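You operate a simulated robot arm through the tools that you are given. There is no shell and no other tool.

You run a simulated robot arm. Do the job below in one go: nothing can be reset, and whatever is moved stays where it is left.

Task
Put things in order on the top of the low table. At the end: the pink carton from the top of the low table is on the silver small steel plate; the white mould stands where the pink carton stood; the beige packet from the top of the low table is in the silver steel bowl; the blue mould stands where the white mould stood; whatever was shut is shut again. Leave all else as you found it, and nothing knocked over. Set down upright: pink carton.
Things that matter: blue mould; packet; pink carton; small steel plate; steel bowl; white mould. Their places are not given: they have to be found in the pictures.

Only the result counts: the job must be done as asked and must still hold three seconds after the hand-in. Knocking over, shifting, dropping, spilling or breaking anything else fails it.

Robot
A 6-joint arm with a two-finger parallel gripper, fixed in place. Base frame: the origin is at the foot of the arm, x ahead of it, y to its left, z up; the work surface is at about z = 0. Lengths are in m, angles in degrees, forces in N, time in s.
With the tool pointing down near the work surface it reaches from about 0.18 to 0.46 m from the base axis. Its first joint turns from -70.0 to 70.0 degrees. Payload 1.9 kg.
Tool frame: the origin (TCP) lies between the finger pads and is the grasp point; the fingertips stand 0.023 m ahead of it; z points along the fingers, y is the line along which they close. The gripper opens to 0.094 m. The fingers are 0.038 m wide and 0.01 m thick; the gripper's body (0.054 by 0.096 m) begins 0.039 m behind the TCP.
Orientation is that of the tool frame in the base frame, as [roll, pitch, yaw] about the fixed x, y, z axes, in that order (R = Rz(yaw) Ry(pitch) Rx(roll)). With the fingers straight down and closing along the base's y, the tool's x points along the base's -x, its y along +y and its z along -z.

Tools
- The arm moves only by the tool move_arm. Its arguments are lists of equal length, an entry for each row: "xyz": the shift along the tool's x, y, z in units of 250 mm (1.0 is 250 mm), a list of three; "angular": the turn, a rotation vector about the tool's x, y, z in units of 90 degrees (1.0 is 90 degrees), a list of three; "fingers": the opening, from 0 (shut) to 1 (fully open). In form: {"xyz": [[dx, dy, dz], ...], "angular": [[ax, ay, az], ...], "fingers": [fingers, ...]}. A call has 1 to 20 rows; each row is the pose to reach, as a shift and turn from the pose commanded when the call began, along the tool's axes at that moment. A call with a number of a shift or a turn outside -1 to 1 is refused whole. Each row takes 0.2 s and may step no farther than 0.05 m and 8.6 degrees from the row before; otherwise, or with a gripper value out of range, the whole call is refused. Where a pose cannot be reached the arm comes as near as it can. A force on the tool above 40 N (or 10 N above the force at the start of the call, whichever is more), or a blocked arm, ends the call early, and 0.2 s more pass. Each finger travels about 0.108 m/s and halts on what it meets, pressing with about 32 N; the grip force reading is that of the motor and also rises with nothing between the fingers. The clock runs only during rows and for 0.2 s after the last one: add rows that repeat a pose to give the fingers time. It gives the time, the measured TCP pose, the force on the tool (base axes), the opening and the grip force at its end, in the units of the frame above (readings bear some noise), with the torque about the TCP (base axes, N m) and any sound that the robot's microphone picked up, and new pictures: "views" is both (left out), scene, wrist or none.
- Cameras (640 x 400 px; columns grow to the right, rows downward): "scene" is fixed at [0.0573, 0.3142, 0.4193]; the picture's right is [-0.75, -0.66, 0.00], its down [-0.41, 0.47, -0.78] and it looks along [0.51, -0.59, -0.63] (base axes); focal length 214 px, centre (320, 200). "wrist" rides on the gripper at [0.086, 0.016, -0.075] in the tool frame; the picture's right is [-0.18, 0.98, 0.00], its down [-0.58, -0.11, -0.81] and it looks along [-0.79, -0.15, 0.59] (tool axes); focal length 243 px, centre (320, 200).
- point_at(camera, pixels): for up to 12 pixels [column, row] of the newest picture of that camera ("zoom" is the newest enlarged one), the place [x, y, z] in the base frame of the surface seen there, good to about 0.002 m. The clock stands still meanwhile.
- close_up(camera, box): a new picture of the part [left, top, right, bottom] of that camera's present view, enlarged. The clock stands still meanwhile.
- sign_off(): hands the job in; it is judged then, once.

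Open the gripper and draw the arm clear of the work before you hand the job in, unless the task says otherwise.

The tools are called after "Call:" as a command line: name --argument value ..., lists and objects as JSON in quotes. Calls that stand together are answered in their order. move_arm: Moves the arm, as the interface text tells. Its arguments: {"type":"object","properties":{"xyz":{"type":"array"},"angular":{"type":"array"},"fingers":{"type":"array"},"views":{"type":"string","enum":["both","scene","wrist","none"]}},"required":["xyz","angular","fingers"]} The other tools are called the same way: point_at (camera, pixels) gives the place of the surface under pixels of a picture; close_up (camera, box) takes an enlarged picture of a part of a camera's view; sign_off () hands the job in.

At the start:

```text
time_s: 0.0
ee_pos: [0.3313, 0.0826, 0.2955]
tcp_rot: [-180.0, 0.0, 179.9]
force: [-0.1, -0.2, -0.3]
moment: [0.01, 0.02, -0.02]
finger_gap: 0.0941
finger_force: 0.0
```

scene: 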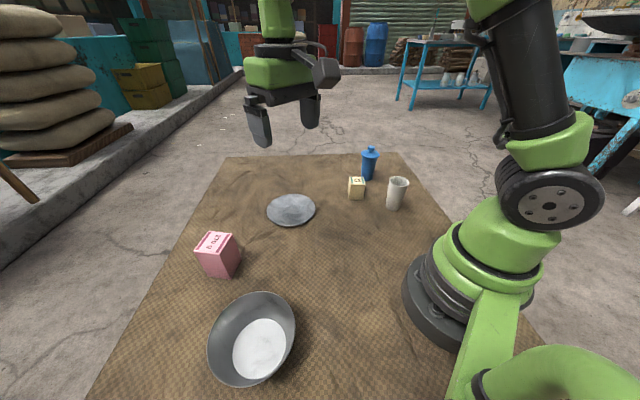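
wrist: 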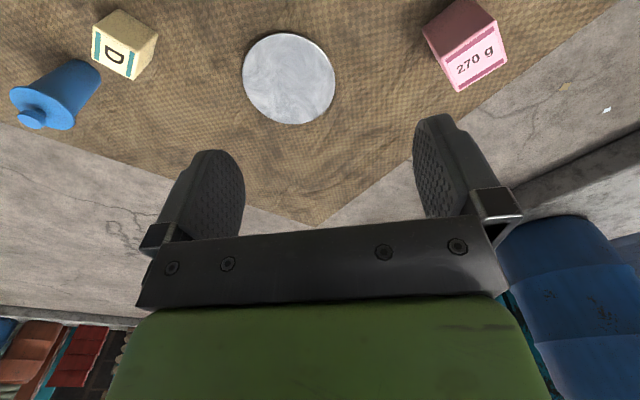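

The scene shows the pink carton near (218,255), the plate at (291,210), the bowl at (252,338), the packet at (357,187), the blue mould at (370,163) and the white mould at (397,193). I'll enlarge these areas to measure them.

Call:
close_up --camera "scene" --box '[330, 135, 430, 220]'

Call:
point_at --camera "scene" --pixels '[[291, 210], [267, 210], [315, 208], [291, 195], [291, 225], [260, 345], [252, 297], [210, 345], [294, 320], [235, 383], [275, 372]]'

```text
4.71 times, centred on (380, 178) of scene
```

zoom: 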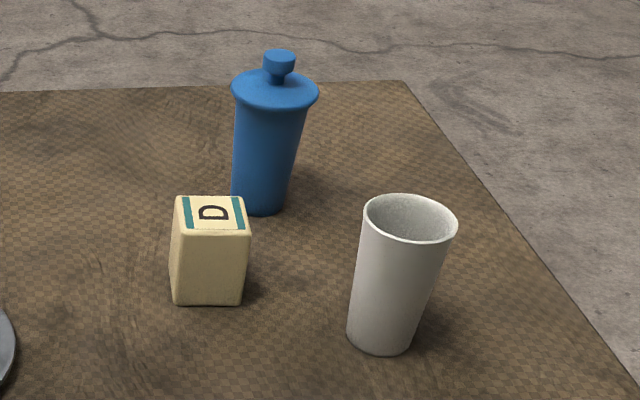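

```text
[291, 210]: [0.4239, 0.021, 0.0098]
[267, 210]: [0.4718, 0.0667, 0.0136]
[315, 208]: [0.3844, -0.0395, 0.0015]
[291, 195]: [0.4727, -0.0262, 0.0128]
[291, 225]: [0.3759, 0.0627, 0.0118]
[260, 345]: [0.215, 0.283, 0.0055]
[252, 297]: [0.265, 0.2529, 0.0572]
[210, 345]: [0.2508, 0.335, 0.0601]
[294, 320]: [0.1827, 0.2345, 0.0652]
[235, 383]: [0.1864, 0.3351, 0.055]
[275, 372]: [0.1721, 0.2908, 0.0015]
```

The blue mould has a lid-like rim with a knob, and the white one is an open tapered cup. I'll measure points on all three objects in this zoom.

Call:
point_at --camera "zoom" --pixels '[[279, 56], [275, 90], [233, 90], [318, 97], [260, 150], [262, 210], [185, 200], [240, 200], [210, 212], [178, 230], [246, 232], [208, 300]]'

Call:
point_at --camera "zoom" --pixels '[[365, 210], [454, 218], [408, 240], [410, 196], [395, 280], [380, 350], [352, 335], [412, 340], [405, 225], [175, 298], [240, 302], [290, 205]]'

Call:
close_up --camera "scene" --box '[180, 215, 260, 290]'

```text
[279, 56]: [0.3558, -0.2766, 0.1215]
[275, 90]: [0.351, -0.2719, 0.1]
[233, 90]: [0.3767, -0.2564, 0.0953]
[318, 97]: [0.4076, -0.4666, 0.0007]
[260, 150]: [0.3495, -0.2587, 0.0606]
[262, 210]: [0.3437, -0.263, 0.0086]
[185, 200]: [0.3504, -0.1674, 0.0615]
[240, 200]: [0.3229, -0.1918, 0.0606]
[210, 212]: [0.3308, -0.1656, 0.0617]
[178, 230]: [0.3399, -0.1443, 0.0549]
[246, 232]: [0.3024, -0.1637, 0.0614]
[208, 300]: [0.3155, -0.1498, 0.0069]
```

```text
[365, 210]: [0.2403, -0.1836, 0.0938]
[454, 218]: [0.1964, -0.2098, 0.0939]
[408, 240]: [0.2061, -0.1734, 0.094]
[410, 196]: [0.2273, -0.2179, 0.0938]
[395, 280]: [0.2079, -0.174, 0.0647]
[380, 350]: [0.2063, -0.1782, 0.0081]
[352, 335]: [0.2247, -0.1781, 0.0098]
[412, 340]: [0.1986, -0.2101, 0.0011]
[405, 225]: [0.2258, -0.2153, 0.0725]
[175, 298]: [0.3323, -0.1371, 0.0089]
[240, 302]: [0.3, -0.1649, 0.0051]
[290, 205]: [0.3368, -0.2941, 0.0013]
```

```text
5.33 times, centred on (220, 252) of scene
```

zoom: 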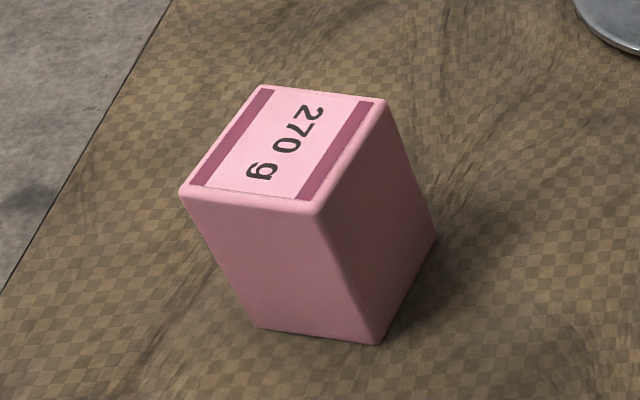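

Now I'll measure the pink carton's corners in this enlarged view.

Call:
point_at --camera "zoom" --pixels '[[260, 90], [380, 103], [316, 208], [186, 192], [283, 148], [252, 322], [375, 338], [432, 238], [246, 268], [380, 220]]'

Call:
close_up --camera "scene" --box '[190, 280, 320, 395]'

Call:
close_up --camera "wrist" --box '[0, 0, 180, 140]'

```text
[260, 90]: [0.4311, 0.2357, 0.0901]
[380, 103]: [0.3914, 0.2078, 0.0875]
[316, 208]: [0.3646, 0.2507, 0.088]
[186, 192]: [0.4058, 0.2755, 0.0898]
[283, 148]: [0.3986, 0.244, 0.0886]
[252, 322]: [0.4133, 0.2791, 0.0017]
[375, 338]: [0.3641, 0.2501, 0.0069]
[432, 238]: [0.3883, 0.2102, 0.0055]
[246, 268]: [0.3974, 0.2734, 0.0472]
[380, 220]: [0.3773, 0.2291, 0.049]
```

```text
3.48 times, centred on (255, 338) of scene
```

zoom: 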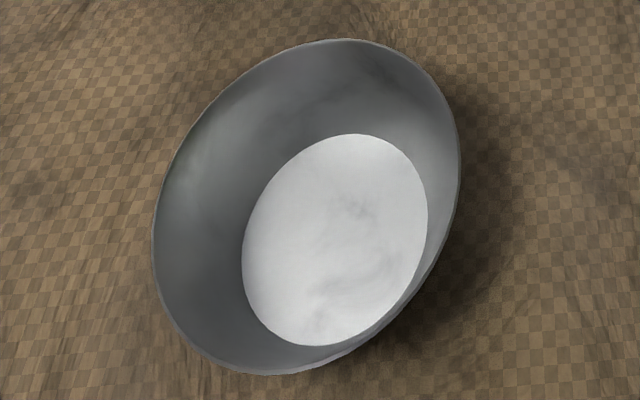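

```text
2.86 times, centred on (90, 70) of wrist
```

zoom: 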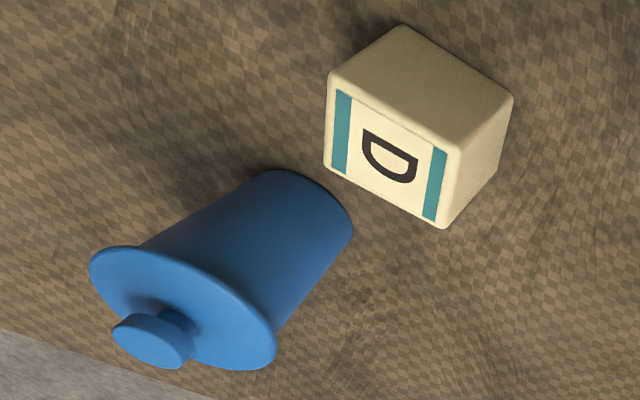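

The layout is measured: the pink carton is at about (0.398, 0.243) with a top at 0.089 and turned about 33°. The plate is at (0.424, 0.019). I'll move above the carton with the fingers turned to match it.

Call:
move_arm --xyz '[[-0.045, 0.107, 0.097], [-0.089, 0.213, 0.194], [-0.134, 0.32, 0.291], [-0.179, 0.427, 0.388], [-0.223, 0.533, 0.485], [-0.268, 0.64, 0.562], [-0.268, 0.64, 0.562]]' --angular '[[0, 0, -0.06], [0, 0, -0.12], [0, 0, -0.18], [0, 0, -0.24], [0, 0, -0.3], [0, 0, -0.361], [0, 0, -0.361]]' --fingers '[1, 1, 1, 1, 1, 1, 1]'

```text
time_s: 1.6
ee_pos: [0.3912, 0.2405, 0.1552]
tcp_rot: [180.0, 0.0, -147.6]
force: [0.5, -0.2, 0.4]
moment: [-0.01, 0.02, -0.02]
finger_gap: 0.094
finger_force: 0.0
out of reach, approached as far as the arm can: row 6, 7
```

scene: 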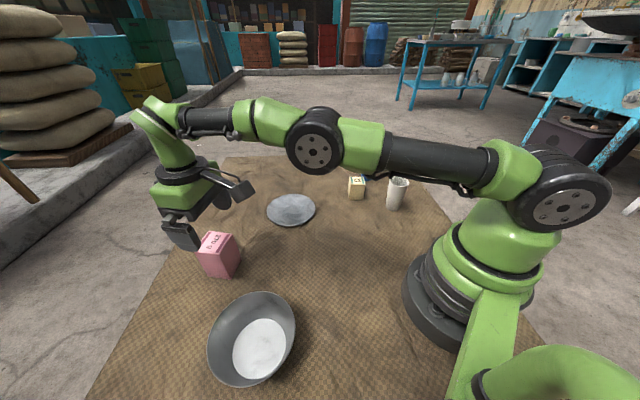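
wrist: 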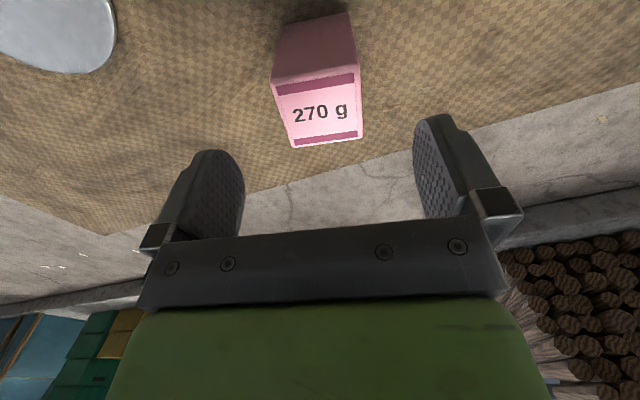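

The arm stopped about 7 mm short of the carton's axis, at a radius of 0.459. I'll measure the carton from the wrist camera to get its centre and orientation more exactly.

Call:
close_up --camera "wrist" --box '[250, 0, 390, 160]'

Call:
point_at --camera "wrist" --pixels '[[275, 86], [357, 67], [361, 136], [294, 146], [318, 108], [282, 40], [345, 20], [300, 75], [40, 25]]'

```text
2.50 times, centred on (320, 80) of wrist
```

zoom: 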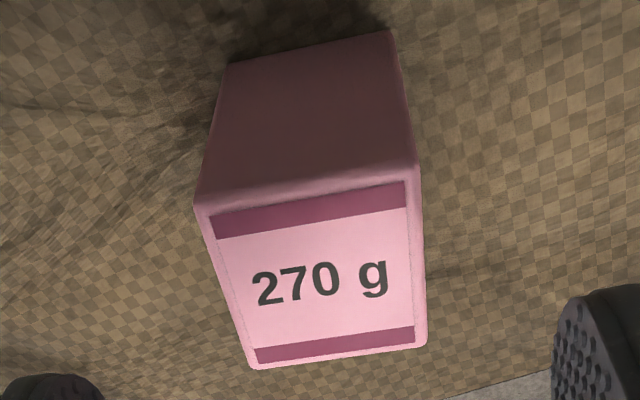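

```text
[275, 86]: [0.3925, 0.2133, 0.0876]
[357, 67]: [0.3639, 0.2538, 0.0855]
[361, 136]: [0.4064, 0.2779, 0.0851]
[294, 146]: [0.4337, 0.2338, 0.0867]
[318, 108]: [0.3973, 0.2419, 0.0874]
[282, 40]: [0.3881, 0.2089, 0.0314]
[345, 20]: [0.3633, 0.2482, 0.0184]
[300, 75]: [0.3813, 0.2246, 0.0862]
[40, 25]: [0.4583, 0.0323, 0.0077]
```

The carton's centre is at about (0.3985, 0.2435), its sides are about 0.05, and it's well inside the 0.094 opening. Being 7 mm off along the finger width is fine, so I'll go straight down to grip height and leave the fingers open.

Call:
move_arm --xyz '[[0, 0, 0.1], [0, 0, 0.2], [0, 0, 0.29], [0, 0, 0.37], [0, 0, 0.37]]' --angular '[[0, 0, 0], [0, 0, 0], [0, 0, 0], [0, 0, 0], [0, 0, 0]]' --fingers '[1, 1, 1, 1, 1]'

```text
time_s: 2.8
ee_pos: [0.3913, 0.2412, 0.0614]
tcp_rot: [180.0, 0.0, -147.6]
force: [0.3, 0.3, -0.2]
moment: [-0.03, 0.01, -0.02]
finger_gap: 0.0941
finger_force: 0.0
```

scene: 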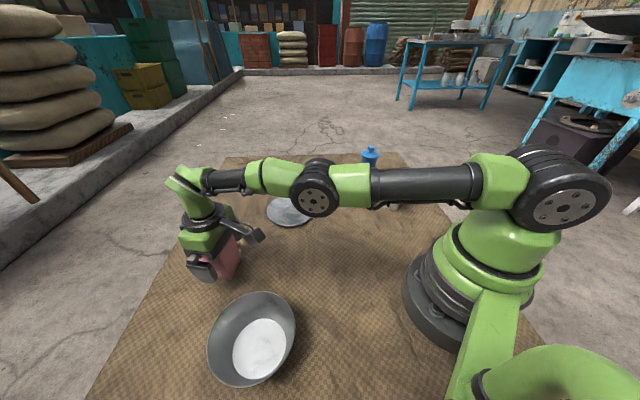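
wrist: 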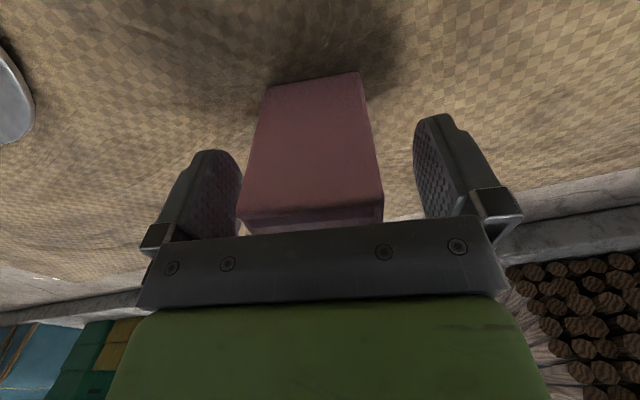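

The carton is between the open fingers and the last move stayed within reach. I'll see whether I can creep 7 mm farther out at this height, then close.

Call:
move_arm --xyz '[[-0.028, -0.008, 0], [-0.028, -0.008, 0]]' --angular '[[0, 0, 0], [0, 0, 0]]' --fingers '[1, 1]' --views "none"

```text
time_s: 3.4
ee_pos: [0.3919, 0.2408, 0.0619]
tcp_rot: [179.9, 0.1, -147.7]
force: [0.6, 0.1, 0.1]
moment: [0.0, 0.01, 0.01]
finger_gap: 0.094
finger_force: 0.0
out of reach, approached as far as the arm can: row 1, 2
```

The limit is a radius of 0.46, and the carton's axis is still well within the pad width. I'll close on it here.

Call:
move_arm --xyz '[[0, 0, 0], [0, 0, 0], [0, 0, 0], [0, 0, 0]]' --angular '[[0, 0, 0], [0, 0, 0], [0, 0, 0], [0, 0, 0]]' --fingers '[0.6, 0.45, 0.3, 0.3]'

```text
time_s: 4.4
ee_pos: [0.393, 0.2399, 0.0634]
tcp_rot: [-180.0, 0.2, -147.7]
force: [0.6, -0.4, 0.9]
moment: [0.04, -0.01, -0.02]
finger_gap: 0.0547
finger_force: 31.8
```

scene: 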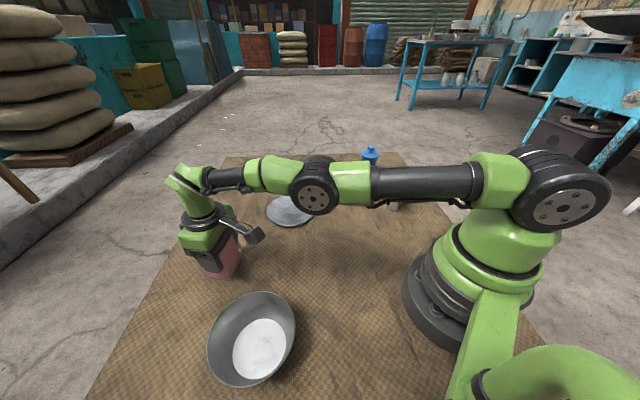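
wrist: 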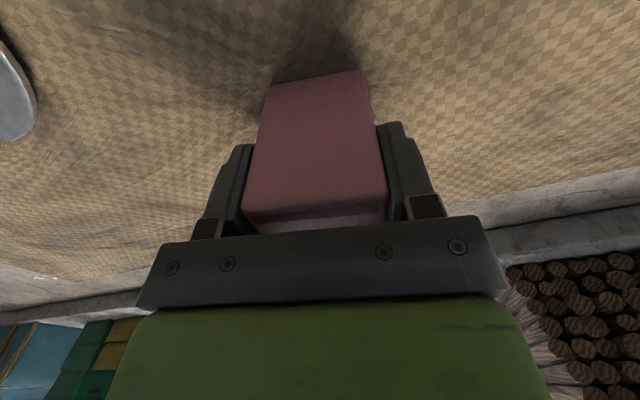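

The grip is firm, with a gap of 0.055 and 32 N. I'll lift 6 cm, then carry the carton over the plate while turning the yaw back.

Call:
move_arm --xyz '[[0, 0, -0.06], [0, 0, -0.14], [0, 0, -0.24], [0.056, -0.114, -0.24], [0.111, -0.228, -0.24], [0.167, -0.342, -0.24], [0.223, -0.457, -0.24], [0.278, -0.571, -0.24], [0.334, -0.685, -0.24], [0.3895, -0.799, -0.24], [0.3895, -0.799, -0.24]]' --angular '[[0, 0, 0], [0, 0, 0], [0, 0, 0], [0, 0, 0.051], [0, 0, 0.103], [0, 0, 0.154], [0, 0, 0.205], [0, 0, 0.256], [0, 0, 0.308], [0, 0, 0.359], [0, 0, 0.359]]' --fingers '[0.3, 0.3, 0.3, 0.3, 0.3, 0.3, 0.3, 0.3, 0.3, 0.3, 0.3]'

```text
time_s: 6.8
ee_pos: [0.4185, 0.0208, 0.1227]
tcp_rot: [180.0, 0.0, 180.0]
force: [0.5, 0.6, -2.9]
moment: [0.03, 0.07, -0.02]
finger_gap: 0.0549
finger_force: 32.1
```

scene: 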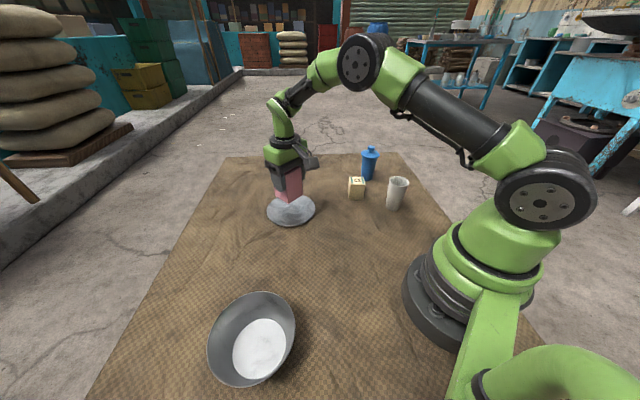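
wrist: 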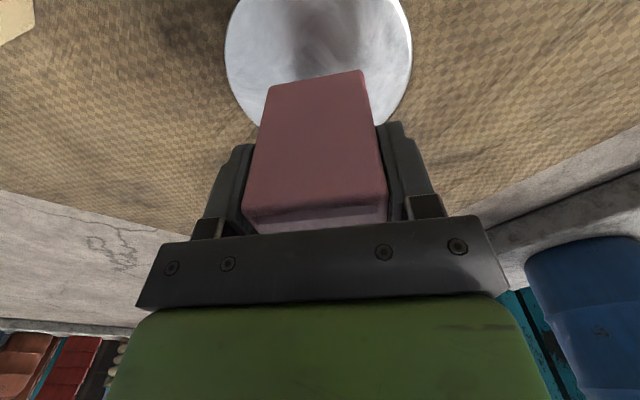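

The carton hangs upright over the plate. I'll check the plate's surface height and edge before lowering it.

Call:
point_at --camera "wrist" --pixels '[[320, 10], [320, 40], [250, 60], [390, 60], [226, 50], [411, 45], [260, 110], [385, 110]]'

Call:
close_up --camera "scene" --box '[240, 130, 340, 235]'

```text
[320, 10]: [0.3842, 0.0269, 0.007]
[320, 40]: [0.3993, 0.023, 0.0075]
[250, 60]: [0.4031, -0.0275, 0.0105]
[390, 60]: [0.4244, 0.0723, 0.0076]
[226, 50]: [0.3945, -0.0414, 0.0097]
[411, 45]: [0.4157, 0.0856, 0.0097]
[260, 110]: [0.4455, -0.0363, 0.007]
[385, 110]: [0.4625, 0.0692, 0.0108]
```

```text
3.81 times, centred on (290, 182) of scene
```

zoom: 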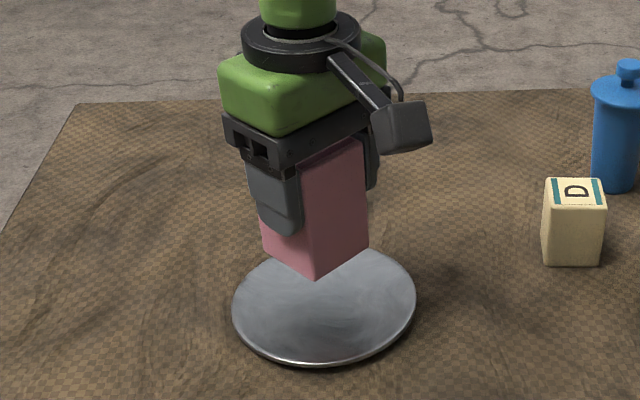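

The plate's surface is at z ≈ 0.008 and its centre is at about (0.424, 0.02), with the carton's bottom about 5 cm above it. I'll lower it gently to near contact.

Call:
move_arm --xyz '[[0, 0, 0.08], [0, 0, 0.14], [0, 0, 0.18], [0, 0, 0.194], [0, 0, 0.198], [0, 0, 0.198]]' --angular '[[0, 0, 0], [0, 0, 0], [0, 0, 0], [0, 0, 0], [0, 0, 0], [0, 0, 0]]' --fingers '[0.3, 0.3, 0.3, 0.3, 0.3, 0.3]'

Call:
close_up --camera "scene" --box '[240, 130, 340, 235]'

```text
time_s: 8.2
ee_pos: [0.4162, 0.0204, 0.0736]
tcp_rot: [180.0, 0.1, -179.9]
force: [0.3, 0.0, -2.7]
moment: [-0.01, 0.04, -0.02]
finger_gap: 0.0548
finger_force: 32.0
```

scene: 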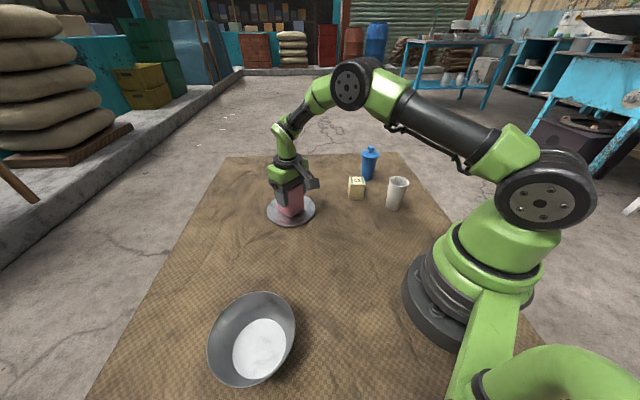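
wrist: 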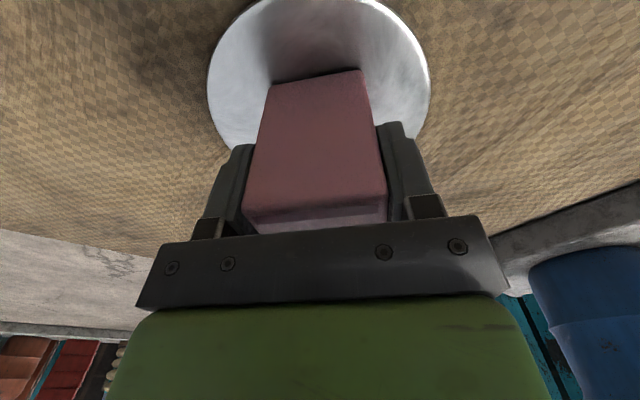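

```text
3.81 times, centred on (290, 182) of scene
```

zoom: 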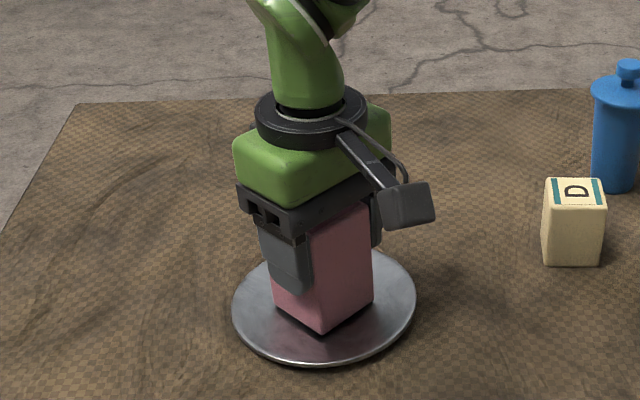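

The vertical force is still −2.7 N, so the carton hasn't touched yet. I'll go down in steps of about 1 mm.

Call:
move_arm --xyz '[[0, 0, 0.004], [0, 0, 0.008], [0, 0, 0.008]]' --angular '[[0, 0, 0], [0, 0, 0], [0, 0, 0]]' --fingers '[0.3, 0.3, 0.3]' --views "none"

```text
time_s: 9.0
ee_pos: [0.4173, 0.0196, 0.0721]
tcp_rot: [-179.9, 0.1, -179.9]
force: [-0.4, 0.9, -2.0]
moment: [0.04, -0.01, -0.02]
finger_gap: 0.0549
finger_force: 31.8
```

The reading has only just started to change, so I'll go down another 1–2 mm.

Call:
move_arm --xyz '[[0, 0, 0.004], [0, 0, 0.007], [0, 0, 0.007]]' --angular '[[0, 0, 0], [0, 0, 0], [0, 0, 0]]' --fingers '[0.3, 0.3, 0.3]' --views "none"

```text
time_s: 9.8
ee_pos: [0.4181, 0.0201, 0.0713]
tcp_rot: [-180.0, 0.3, 180.0]
force: [-4.3, 0.3, 23.8]
moment: [-0.01, 0.07, -0.11]
finger_gap: 0.0549
finger_force: 31.9
```

It has made contact, with 24 N upward. I'll back off slightly to relieve it, then open the fingers.

Call:
move_arm --xyz '[[0, 0, -0.002], [0, 0, -0.003], [0, 0, -0.003], [0, 0, -0.003], [0, 0, -0.003]]' --angular '[[0, 0, 0], [0, 0, 0], [0, 0, 0], [0, 0, 0], [0, 0, 0]]' --fingers '[0.3, 0.3, 0.62, 0.8, 0.9]'

```text
time_s: 11.0
ee_pos: [0.4155, 0.0196, 0.07]
tcp_rot: [180.0, 0.0, -180.0]
force: [-0.4, 0.3, -0.2]
moment: [0.0, 0.0, 0.0]
finger_gap: 0.0843
finger_force: 0.1
```

scene: 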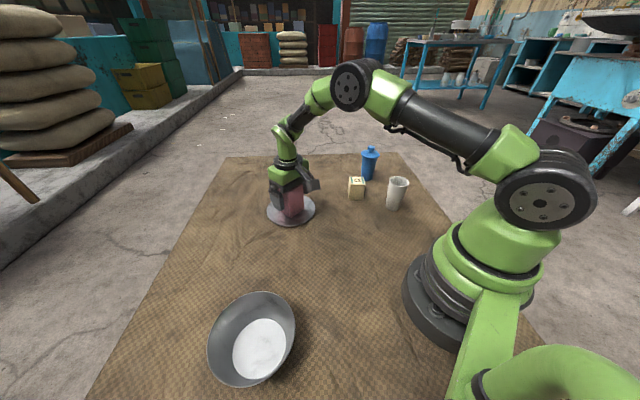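
wrist: 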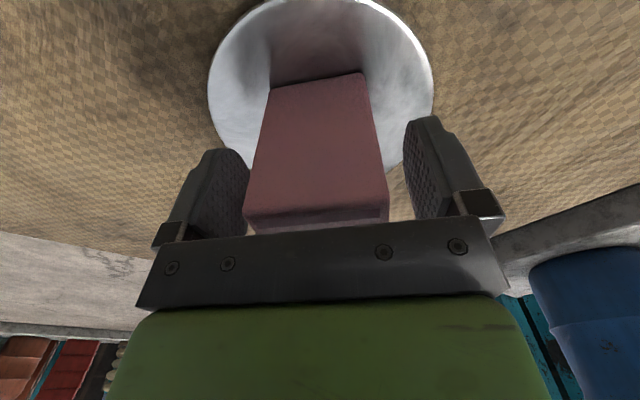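

The carton stands free on the plate. I'll rise clear and travel to a hover over the white mould, turning the gripper to match its bearing.

Call:
move_arm --xyz '[[0, 0, -0.06], [0, 0, -0.2], [0, 0, -0.36], [0, 0, -0.52], [0.103, -0.106, -0.52], [0.205, -0.211, -0.52], [0.308, -0.317, -0.5], [0.41, -0.422, -0.48], [0.513, -0.528, -0.46], [0.615, -0.633, -0.43], [0.718, -0.739, -0.39], [0.82, -0.844, -0.358], [0.82, -0.844, -0.358]]' --angular '[[0, 0, 0], [0, 0, 0], [0, 0, 0], [0, 0, 0], [0, 0, 0.058], [0, 0, 0.117], [0, 0, 0.175], [0, 0, 0.233], [0, 0, 0.292], [0, 0, 0.35], [0, 0, 0.408], [0, 0, 0.467], [0, 0, 0.467]]' --fingers '[0.9, 0.95, 1, 1, 1, 1, 1, 1, 1, 1, 1, 1, 1]'

Call:
close_up --camera "wrist" --box '[160, 0, 480, 200]'

```text
time_s: 13.8
ee_pos: [0.2098, -0.1914, 0.1609]
tcp_rot: [179.9, 0.0, 138.1]
force: [-0.1, 1.3, -1.0]
moment: [-0.04, -0.01, -0.02]
finger_gap: 0.0941
finger_force: 0.0
```

scene: 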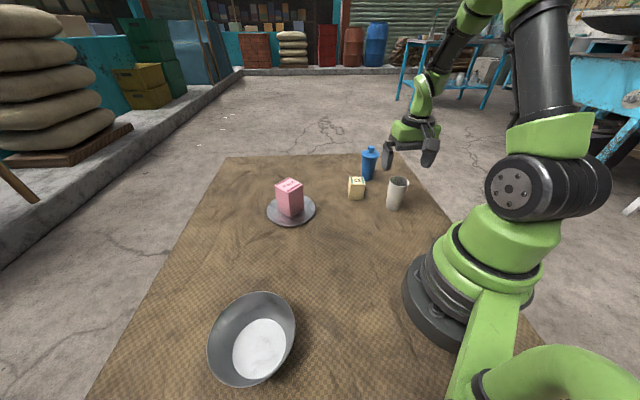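
wrist: 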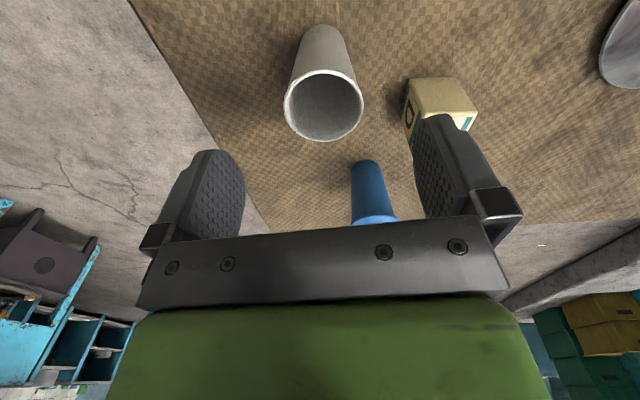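

```text
2.00 times, centred on (320, 100) of wrist
```

zoom: 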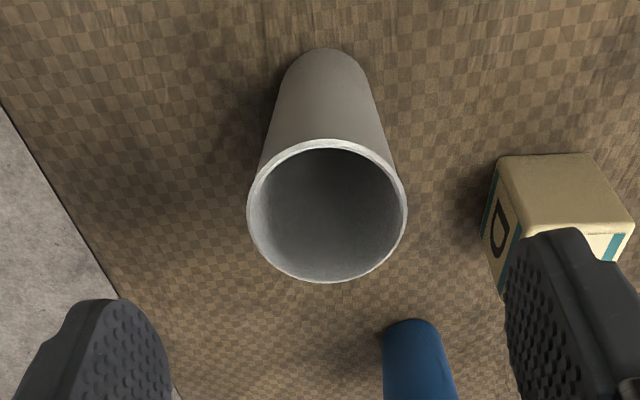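

The white mould's rim is centred near (324,105) in the wrist picture. I'll measure the points on its rim and the packet beside the right finger.

Call:
point_at --camera "zoom" --pixels '[[251, 212], [404, 212], [327, 144], [327, 281], [275, 165], [382, 165], [275, 262], [382, 258], [500, 165], [580, 158], [632, 222], [523, 240]]'

Call:
point_at --camera "scene" --pixels '[[397, 208], [390, 206], [388, 183], [407, 184], [397, 188], [402, 178]]'

```text
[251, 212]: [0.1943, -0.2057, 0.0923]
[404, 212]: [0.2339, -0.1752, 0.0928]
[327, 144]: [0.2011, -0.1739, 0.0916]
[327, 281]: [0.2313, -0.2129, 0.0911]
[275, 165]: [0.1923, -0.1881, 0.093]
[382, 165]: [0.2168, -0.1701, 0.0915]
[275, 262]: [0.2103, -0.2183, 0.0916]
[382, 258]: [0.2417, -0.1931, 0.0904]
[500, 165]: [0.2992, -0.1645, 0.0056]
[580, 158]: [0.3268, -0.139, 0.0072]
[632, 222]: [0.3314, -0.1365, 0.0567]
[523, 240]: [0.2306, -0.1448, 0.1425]
```

```text
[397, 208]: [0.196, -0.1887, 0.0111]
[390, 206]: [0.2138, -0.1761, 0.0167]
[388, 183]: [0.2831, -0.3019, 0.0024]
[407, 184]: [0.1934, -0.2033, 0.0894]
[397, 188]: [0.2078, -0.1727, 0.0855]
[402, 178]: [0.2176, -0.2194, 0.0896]
```

The rim centre is about (0.2165, −0.1945), about 0.052 across with its top at 0.093. I'll go straight down around it with the fingers open, keeping the TCP about 7 mm inward so the later placement stays within reach.

Call:
move_arm --xyz '[[0.01, 0.002, 0.06], [0.01, 0.002, 0.14], [0.01, 0.002, 0.22], [0.01, 0.002, 0.29], [0.01, 0.002, 0.328], [0.01, 0.002, 0.328]]' --angular '[[0, 0, 0], [0, 0, 0], [0, 0, 0], [0, 0, 0], [0, 0, 0], [0, 0, 0]]' --fingers '[1, 1, 1, 1, 1, 1]'

```text
time_s: 15.2
ee_pos: [0.2103, -0.1897, 0.0775]
tcp_rot: [-179.9, 0.1, 137.9]
force: [-1.4, -0.1, 0.2]
moment: [0.02, -0.03, 0.01]
finger_gap: 0.094
finger_force: 0.0
```

scene: 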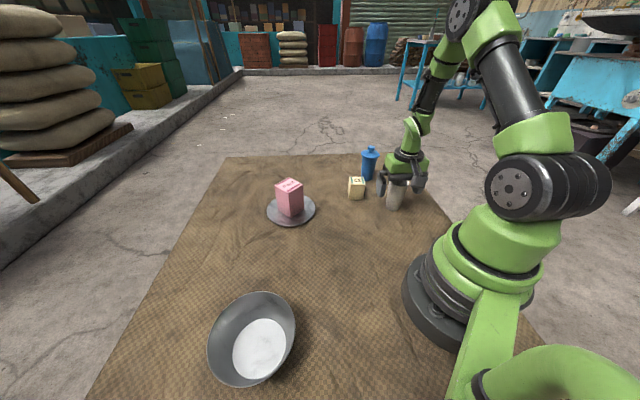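
wrist: 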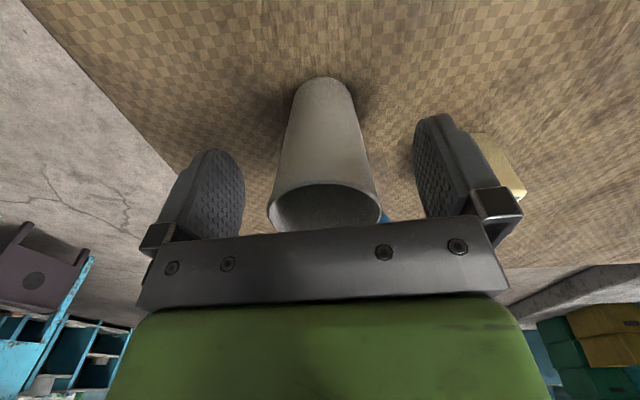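

The mould sits between the fingers, so I'll close on it.

Call:
move_arm --xyz '[[0, 0, 0], [0, 0, 0], [0, 0, 0], [0, 0, 0], [0, 0, 0]]' --angular '[[0, 0, 0], [0, 0, 0], [0, 0, 0], [0, 0, 0], [0, 0, 0]]' --fingers '[0.7, 0.55, 0.45, 0.3, 0.3]'

Call:
close_up --camera "scene" --box '[340, 130, 440, 220]'

```text
time_s: 16.4
ee_pos: [0.2107, -0.189, 0.078]
tcp_rot: [-180.0, 0.0, 138.0]
force: [0.1, -0.2, -0.7]
moment: [0.02, -0.01, 0.0]
finger_gap: 0.0497
finger_force: 32.6
```

scene: 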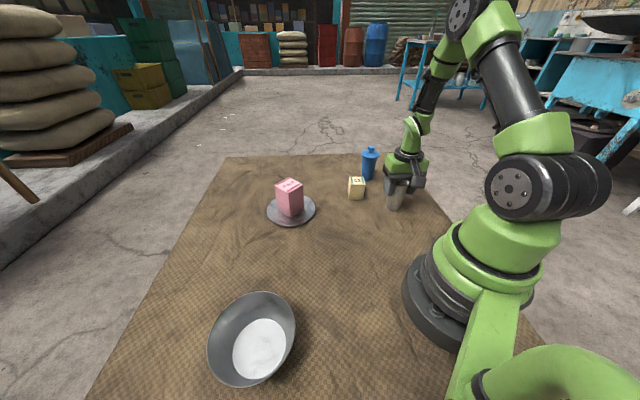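
wrist: 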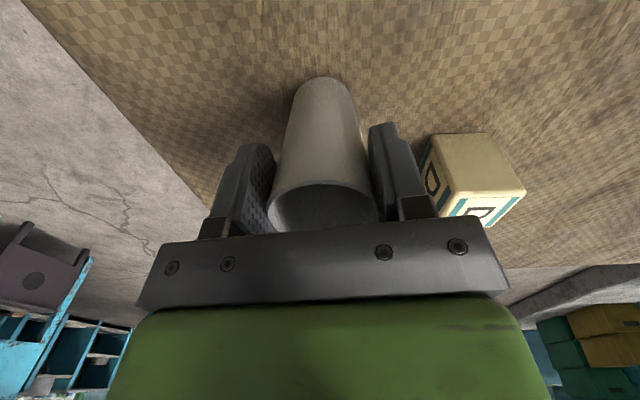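

```text
4.44 times, centred on (390, 175) of scene
```

zoom: 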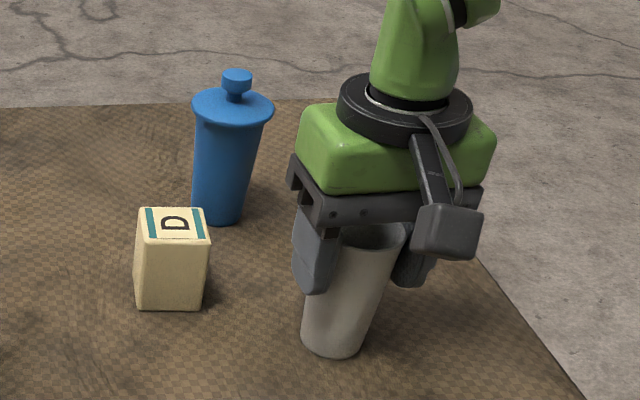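

The grip holds at a gap of 0.050. I'll lift 12 cm straight up, then go halfway toward the carton's old spot, moving smoothly.

Call:
move_arm --xyz '[[0, 0, -0.04], [0, 0, -0.14], [0, 0, -0.26], [0, 0, -0.38], [0, 0, -0.48], [0.0305, 0.088, -0.48], [0.061, 0.176, -0.48], [0.0915, 0.264, -0.48], [0.122, 0.352, -0.48], [0.1525, 0.44, -0.48], [0.183, 0.528, -0.48], [0.2135, 0.616, -0.48], [0.244, 0.704, -0.48], [0.2745, 0.792, -0.48], [0.305, 0.88, -0.48]]' --angular '[[0, 0, 0], [0, 0, 0], [0, 0, 0], [0, 0, 0], [0, 0, 0], [0, 0, -0.041], [0, 0, -0.082], [0, 0, -0.122], [0, 0, -0.163], [0, 0, -0.204], [0, 0, -0.245], [0, 0, -0.286], [0, 0, -0.326], [0, 0, -0.367], [0, 0, -0.408]]' --fingers '[0.3, 0.3, 0.3, 0.3, 0.3, 0.3, 0.3, 0.3, 0.3, 0.3, 0.3, 0.3, 0.3, 0.3, 0.3]'

```text
time_s: 19.6
ee_pos: [0.2996, 0.0257, 0.1987]
tcp_rot: [180.0, 0.1, 174.9]
force: [0.3, -0.2, -0.7]
moment: [0.03, 0.02, 0.01]
finger_gap: 0.0498
finger_force: 32.1
```

scene: 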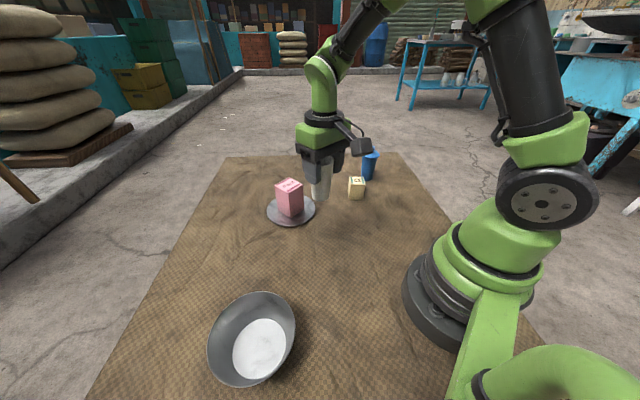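
wrist: 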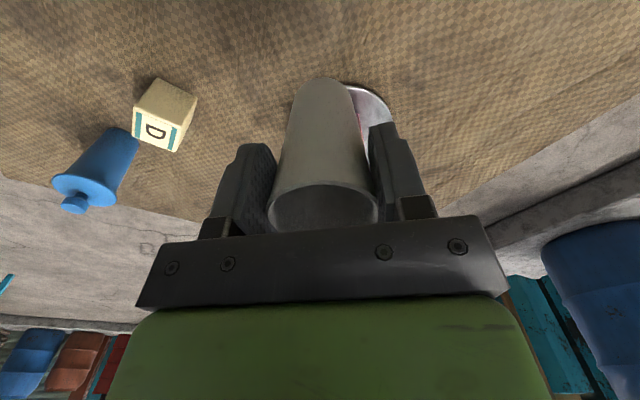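

The mould hangs straight. I'll carry on to above the carton's old spot, coming down to a TCP height of about 0.12.

Call:
move_arm --xyz '[[-0.028, 0.089, 0], [-0.057, 0.178, 0], [-0.085, 0.266, 0], [-0.113, 0.355, 0], [-0.142, 0.444, 0.05], [-0.17, 0.533, 0.1], [-0.198, 0.622, 0.15], [-0.226, 0.71, 0.2], [-0.255, 0.799, 0.26], [-0.283, 0.888, 0.312], [-0.283, 0.888, 0.312]]' --angular '[[0, 0, -0.041], [0, 0, -0.081], [0, 0, -0.122], [0, 0, -0.163], [0, 0, -0.204], [0, 0, -0.244], [0, 0, -0.285], [0, 0, -0.326], [0, 0, -0.366], [0, 0, -0.407], [0, 0, -0.407]]' --fingers '[0.3, 0.3, 0.3, 0.3, 0.3, 0.3, 0.3, 0.3, 0.3, 0.3, 0.3]'

Call:
close_up --camera "scene" --box '[160, 170, 280, 290]'

```text
time_s: 22.0
ee_pos: [0.3911, 0.2397, 0.12]
tcp_rot: [180.0, 0.1, -148.6]
force: [0.2, 0.4, -0.3]
moment: [0.01, 0.02, 0.02]
finger_gap: 0.0495
finger_force: 32.0
```

scene: 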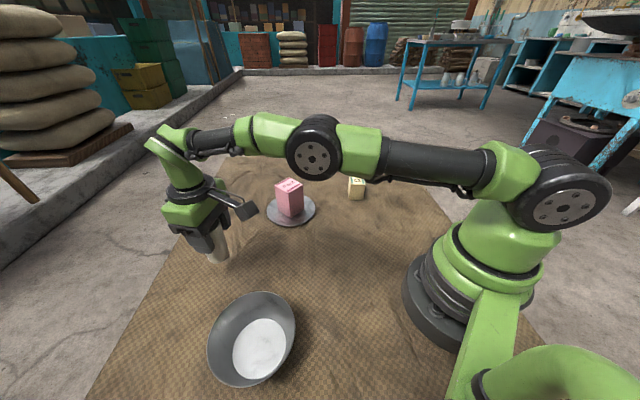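
wrist: 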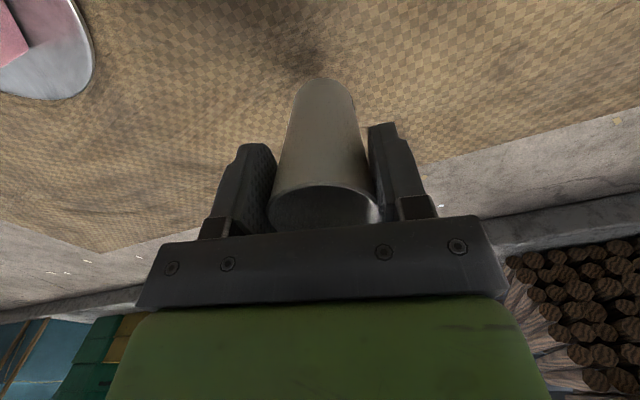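

```text
3.33 times, centred on (220, 230) of scene
```

zoom: 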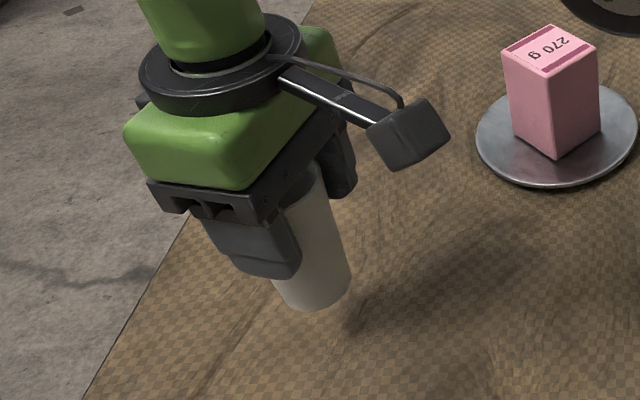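

It is in position at (0.391, 0.240) and within reach. I'll lower it to just above the table.

Call:
move_arm --xyz '[[0, 0, 0.06], [0, 0, 0.11], [0, 0, 0.145], [0, 0, 0.156], [0, 0, 0.16], [0, 0, 0.16]]' --angular '[[0, 0, 0], [0, 0, 0], [0, 0, 0], [0, 0, 0], [0, 0, 0], [0, 0, 0]]' --fingers '[0.3, 0.3, 0.3, 0.3, 0.3, 0.3]' --views "wrist"

```text
time_s: 23.4
ee_pos: [0.3916, 0.2384, 0.0808]
tcp_rot: [180.0, 0.1, -148.6]
force: [-0.3, 0.4, -1.1]
moment: [0.01, 0.0, -0.01]
finger_gap: 0.0496
finger_force: 32.2
```

wrist: 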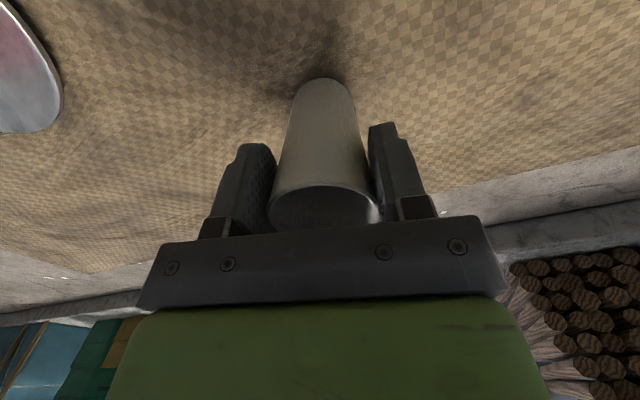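

There is no contact yet (force about −1 N). I'll go down in sub-millimetre steps.

Call:
move_arm --xyz '[[0, 0, 0.004], [0, 0, 0.007], [0, 0, 0.009], [0, 0, 0.009]]' --angular '[[0, 0, 0], [0, 0, 0], [0, 0, 0], [0, 0, 0]]' --fingers '[0.3, 0.3, 0.3, 0.3]' --views "none"

```text
time_s: 24.4
ee_pos: [0.3907, 0.2391, 0.0778]
tcp_rot: [180.0, 0.0, -148.6]
force: [-0.6, 0.0, 0.1]
moment: [0.01, -0.03, 0.03]
finger_gap: 0.0491
finger_force: 31.9
```

Call:
move_arm --xyz '[[0, 0, 0.003], [0, 0, 0.003]]' --angular '[[0, 0, 0], [0, 0, 0]]' --fingers '[0.3, 0.3]' --views "none"

```text
time_s: 25.0
ee_pos: [0.3905, 0.2403, 0.0773]
tcp_rot: [-179.9, 0.2, -148.5]
force: [-0.9, 0.0, 2.5]
moment: [-0.04, -0.02, -0.04]
finger_gap: 0.0497
finger_force: 32.0
```

It is in light contact, with 2.5 N upward. I'll open gradually to let the mould go.

Call:
move_arm --xyz '[[0, 0, 0], [0, 0, 0], [0, 0, 0], [0, 0, 0]]' --angular '[[0, 0, 0], [0, 0, 0], [0, 0, 0], [0, 0, 0]]' --fingers '[0.56, 0.65, 0.85, 0.95]'

Call:
close_up --camera "scene" --box '[160, 190, 280, 300]'

```text
time_s: 26.0
ee_pos: [0.3908, 0.2382, 0.0773]
tcp_rot: [180.0, -0.1, -148.6]
force: [0.0, 0.3, -0.2]
moment: [0.0, 0.0, 0.01]
finger_gap: 0.0895
finger_force: 0.0
```

scene: 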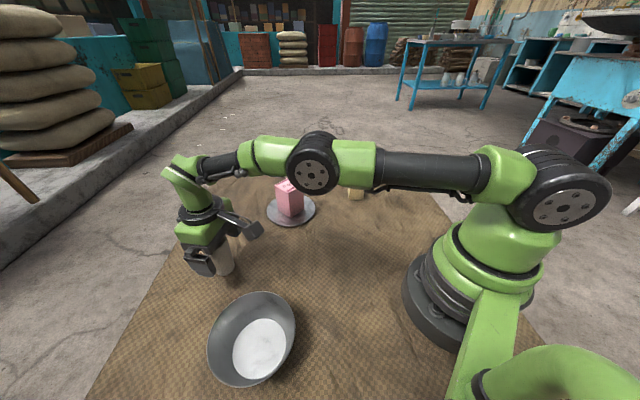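
wrist: 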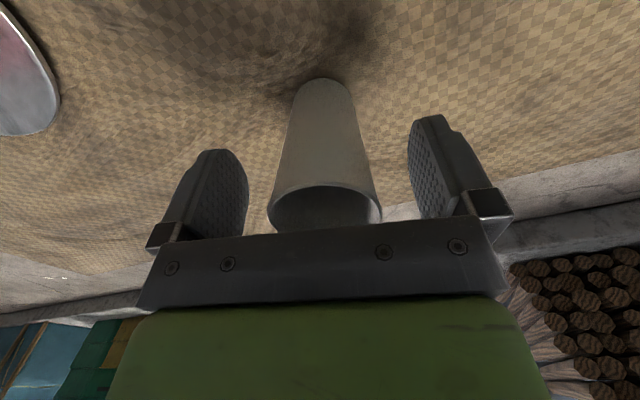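

```text
3.64 times, centred on (220, 245) of scene
```

zoom: 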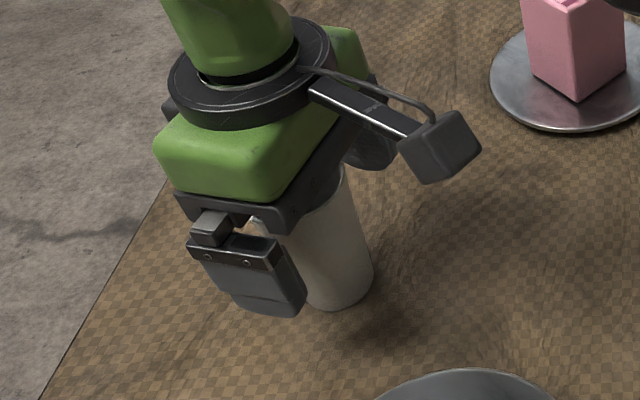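

The white mould stands at the carton's old spot. I'll rise clear vertically and head back toward the packet.

Call:
move_arm --xyz '[[0, 0, -0.06], [0, 0, -0.2], [0, 0, -0.36], [0, 0, -0.492], [0.108, -0.098, -0.492], [0.216, -0.195, -0.492], [0.324, -0.293, -0.492], [0.432, -0.391, -0.492], [0.54, -0.488, -0.492], [0.648, -0.586, -0.492]]' --angular '[[0, 0, 0], [0, 0, 0], [0, 0, 0], [0, 0, 0], [0, 0, 0.075], [0, 0, 0.15], [0, 0, 0.225], [0, 0, 0.299], [0, 0, 0.374], [0, 0, 0.449]]' --fingers '[1, 1, 1, 1, 1, 1, 1, 1, 1, 1]'

```text
time_s: 28.2
ee_pos: [0.4001, 0.0446, 0.3209]
tcp_rot: [-179.5, -1.9, 170.9]
force: [-0.4, -0.1, 0.8]
moment: [-0.02, -0.02, -0.01]
finger_gap: 0.094
finger_force: 0.0
out of reach, approached as far as the arm can: row 4, 5, 6, 7, 8, 9, 10
```

scene: 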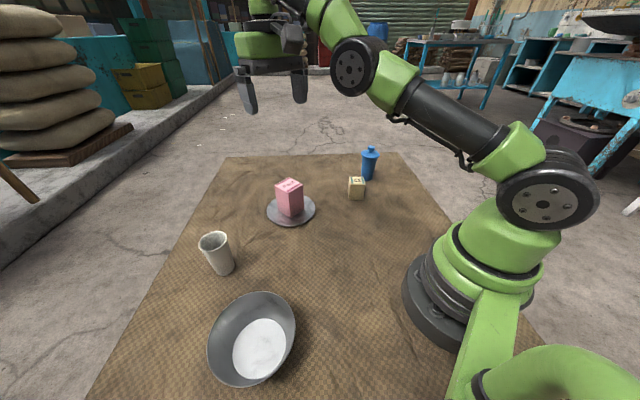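
wrist: 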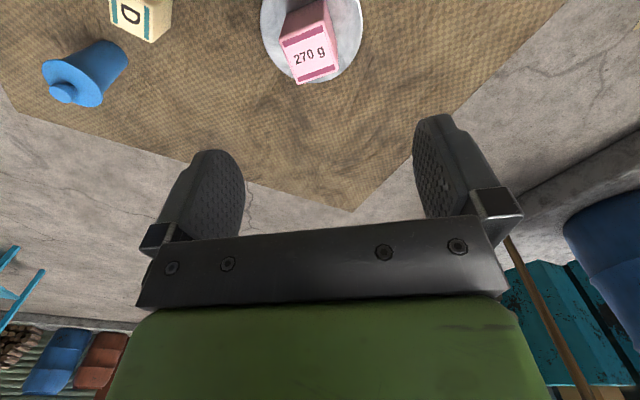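

The white mould is standing well at (218,253). The arm met its reach limit while rising and ended elsewhere, at z = 0.32 and clear of everything. I'll hold still for a moment to see which pose is now taken as commanded.

Call:
move_arm --xyz '[[0, 0, 0], [0, 0, 0]]' --angular '[[0, 0, 0], [0, 0, 0]]' --fingers '[1, 1]' --views "none"

Call:
point_at --camera "scene" --pixels '[[201, 241], [229, 238], [214, 233], [216, 250], [223, 274], [211, 268], [234, 265]]'

```text
time_s: 28.8
ee_pos: [0.4013, 0.0458, 0.3203]
tcp_rot: [-179.4, -2.2, 170.9]
force: [0.1, 0.0, 0.2]
moment: [-0.02, -0.01, -0.02]
finger_gap: 0.0938
finger_force: 0.1
```

```text
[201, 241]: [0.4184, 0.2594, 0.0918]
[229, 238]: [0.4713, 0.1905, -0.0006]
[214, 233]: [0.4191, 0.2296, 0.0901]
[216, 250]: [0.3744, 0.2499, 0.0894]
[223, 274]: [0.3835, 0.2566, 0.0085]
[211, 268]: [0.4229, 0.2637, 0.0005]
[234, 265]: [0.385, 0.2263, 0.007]
```

The base pose is the reached one, with a small 2° tilt. I'll level the tool while moving toward the packet side at a safe height.

Call:
move_arm --xyz '[[0.042, -0.093, 0.075], [0.083, -0.186, 0.149], [0.125, -0.279, 0.224], [0.166, -0.372, 0.298], [0.208, -0.465, 0.373], [0.208, -0.465, 0.373]]' --angular '[[-0.001, -0.005, 0], [-0.003, -0.01, 0], [-0.004, -0.015, 0], [-0.005, -0.02, 0], [-0.0067, -0.0244, 0], [-0.0067, -0.0244, 0]]' --fingers '[1, 1, 1, 1, 1, 1]'

```text
time_s: 29.8
ee_pos: [0.4, -0.0234, 0.3434]
tcp_rot: [179.2, 0.8, 169.6]
force: [14.2, 7.3, -6.6]
moment: [-0.81, 0.73, -1.02]
finger_gap: 0.094
finger_force: 0.1
out of reach, approached as far as the arm can: row 1, 2, 3, 4
stopped in row 4: the force on the tool passed its limit at 61 N (the readings are from after the stop); the commanded pose is now the measured one
```

scene: 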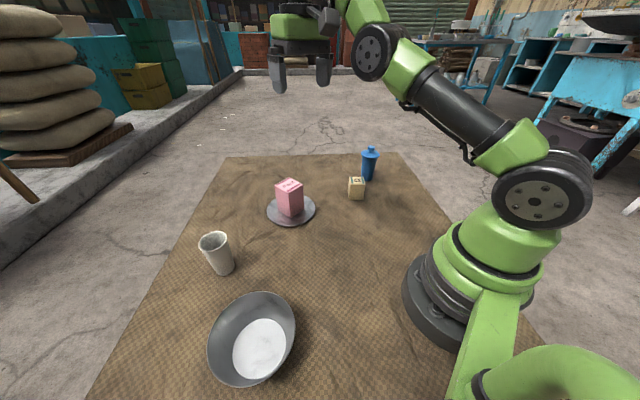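
wrist: 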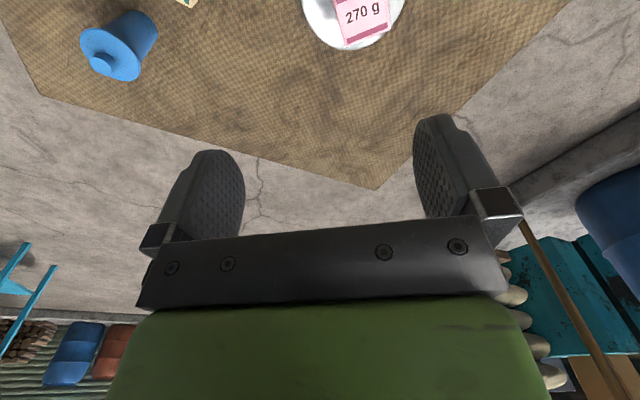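

The arm stopped on a force while fairly high, with nothing on the table touched: all the objects look unchanged. I'll look closely at the arm's posture before going on.

Call:
close_up --camera "scene" --box '[240, 0, 420, 110]'

Call:
move_arm --xyz '[[0, 0, 0], [0, 0, 0]]' --angular '[[0, 0, 0], [0, 0, 0]]' --fingers '[1, 1]' --views "none"

```text
3.56 times, centred on (330, 55) of scene
```

zoom: 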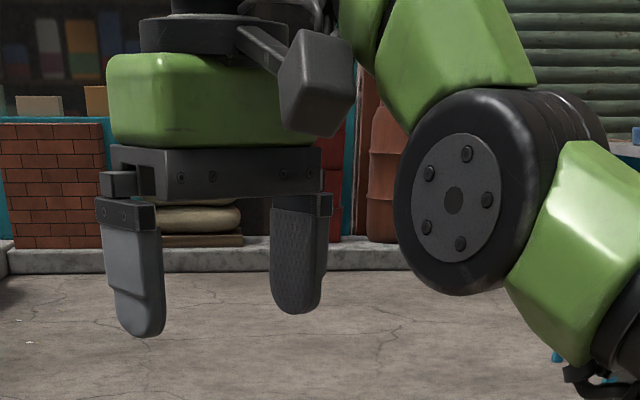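

```text
time_s: 30.4
ee_pos: [0.3999, -0.0246, 0.3418]
tcp_rot: [179.4, 0.8, 169.7]
force: [13.4, 15.1, -1.7]
moment: [-1.47, 1.09, -1.84]
finger_gap: 0.094
finger_force: 0.1
```

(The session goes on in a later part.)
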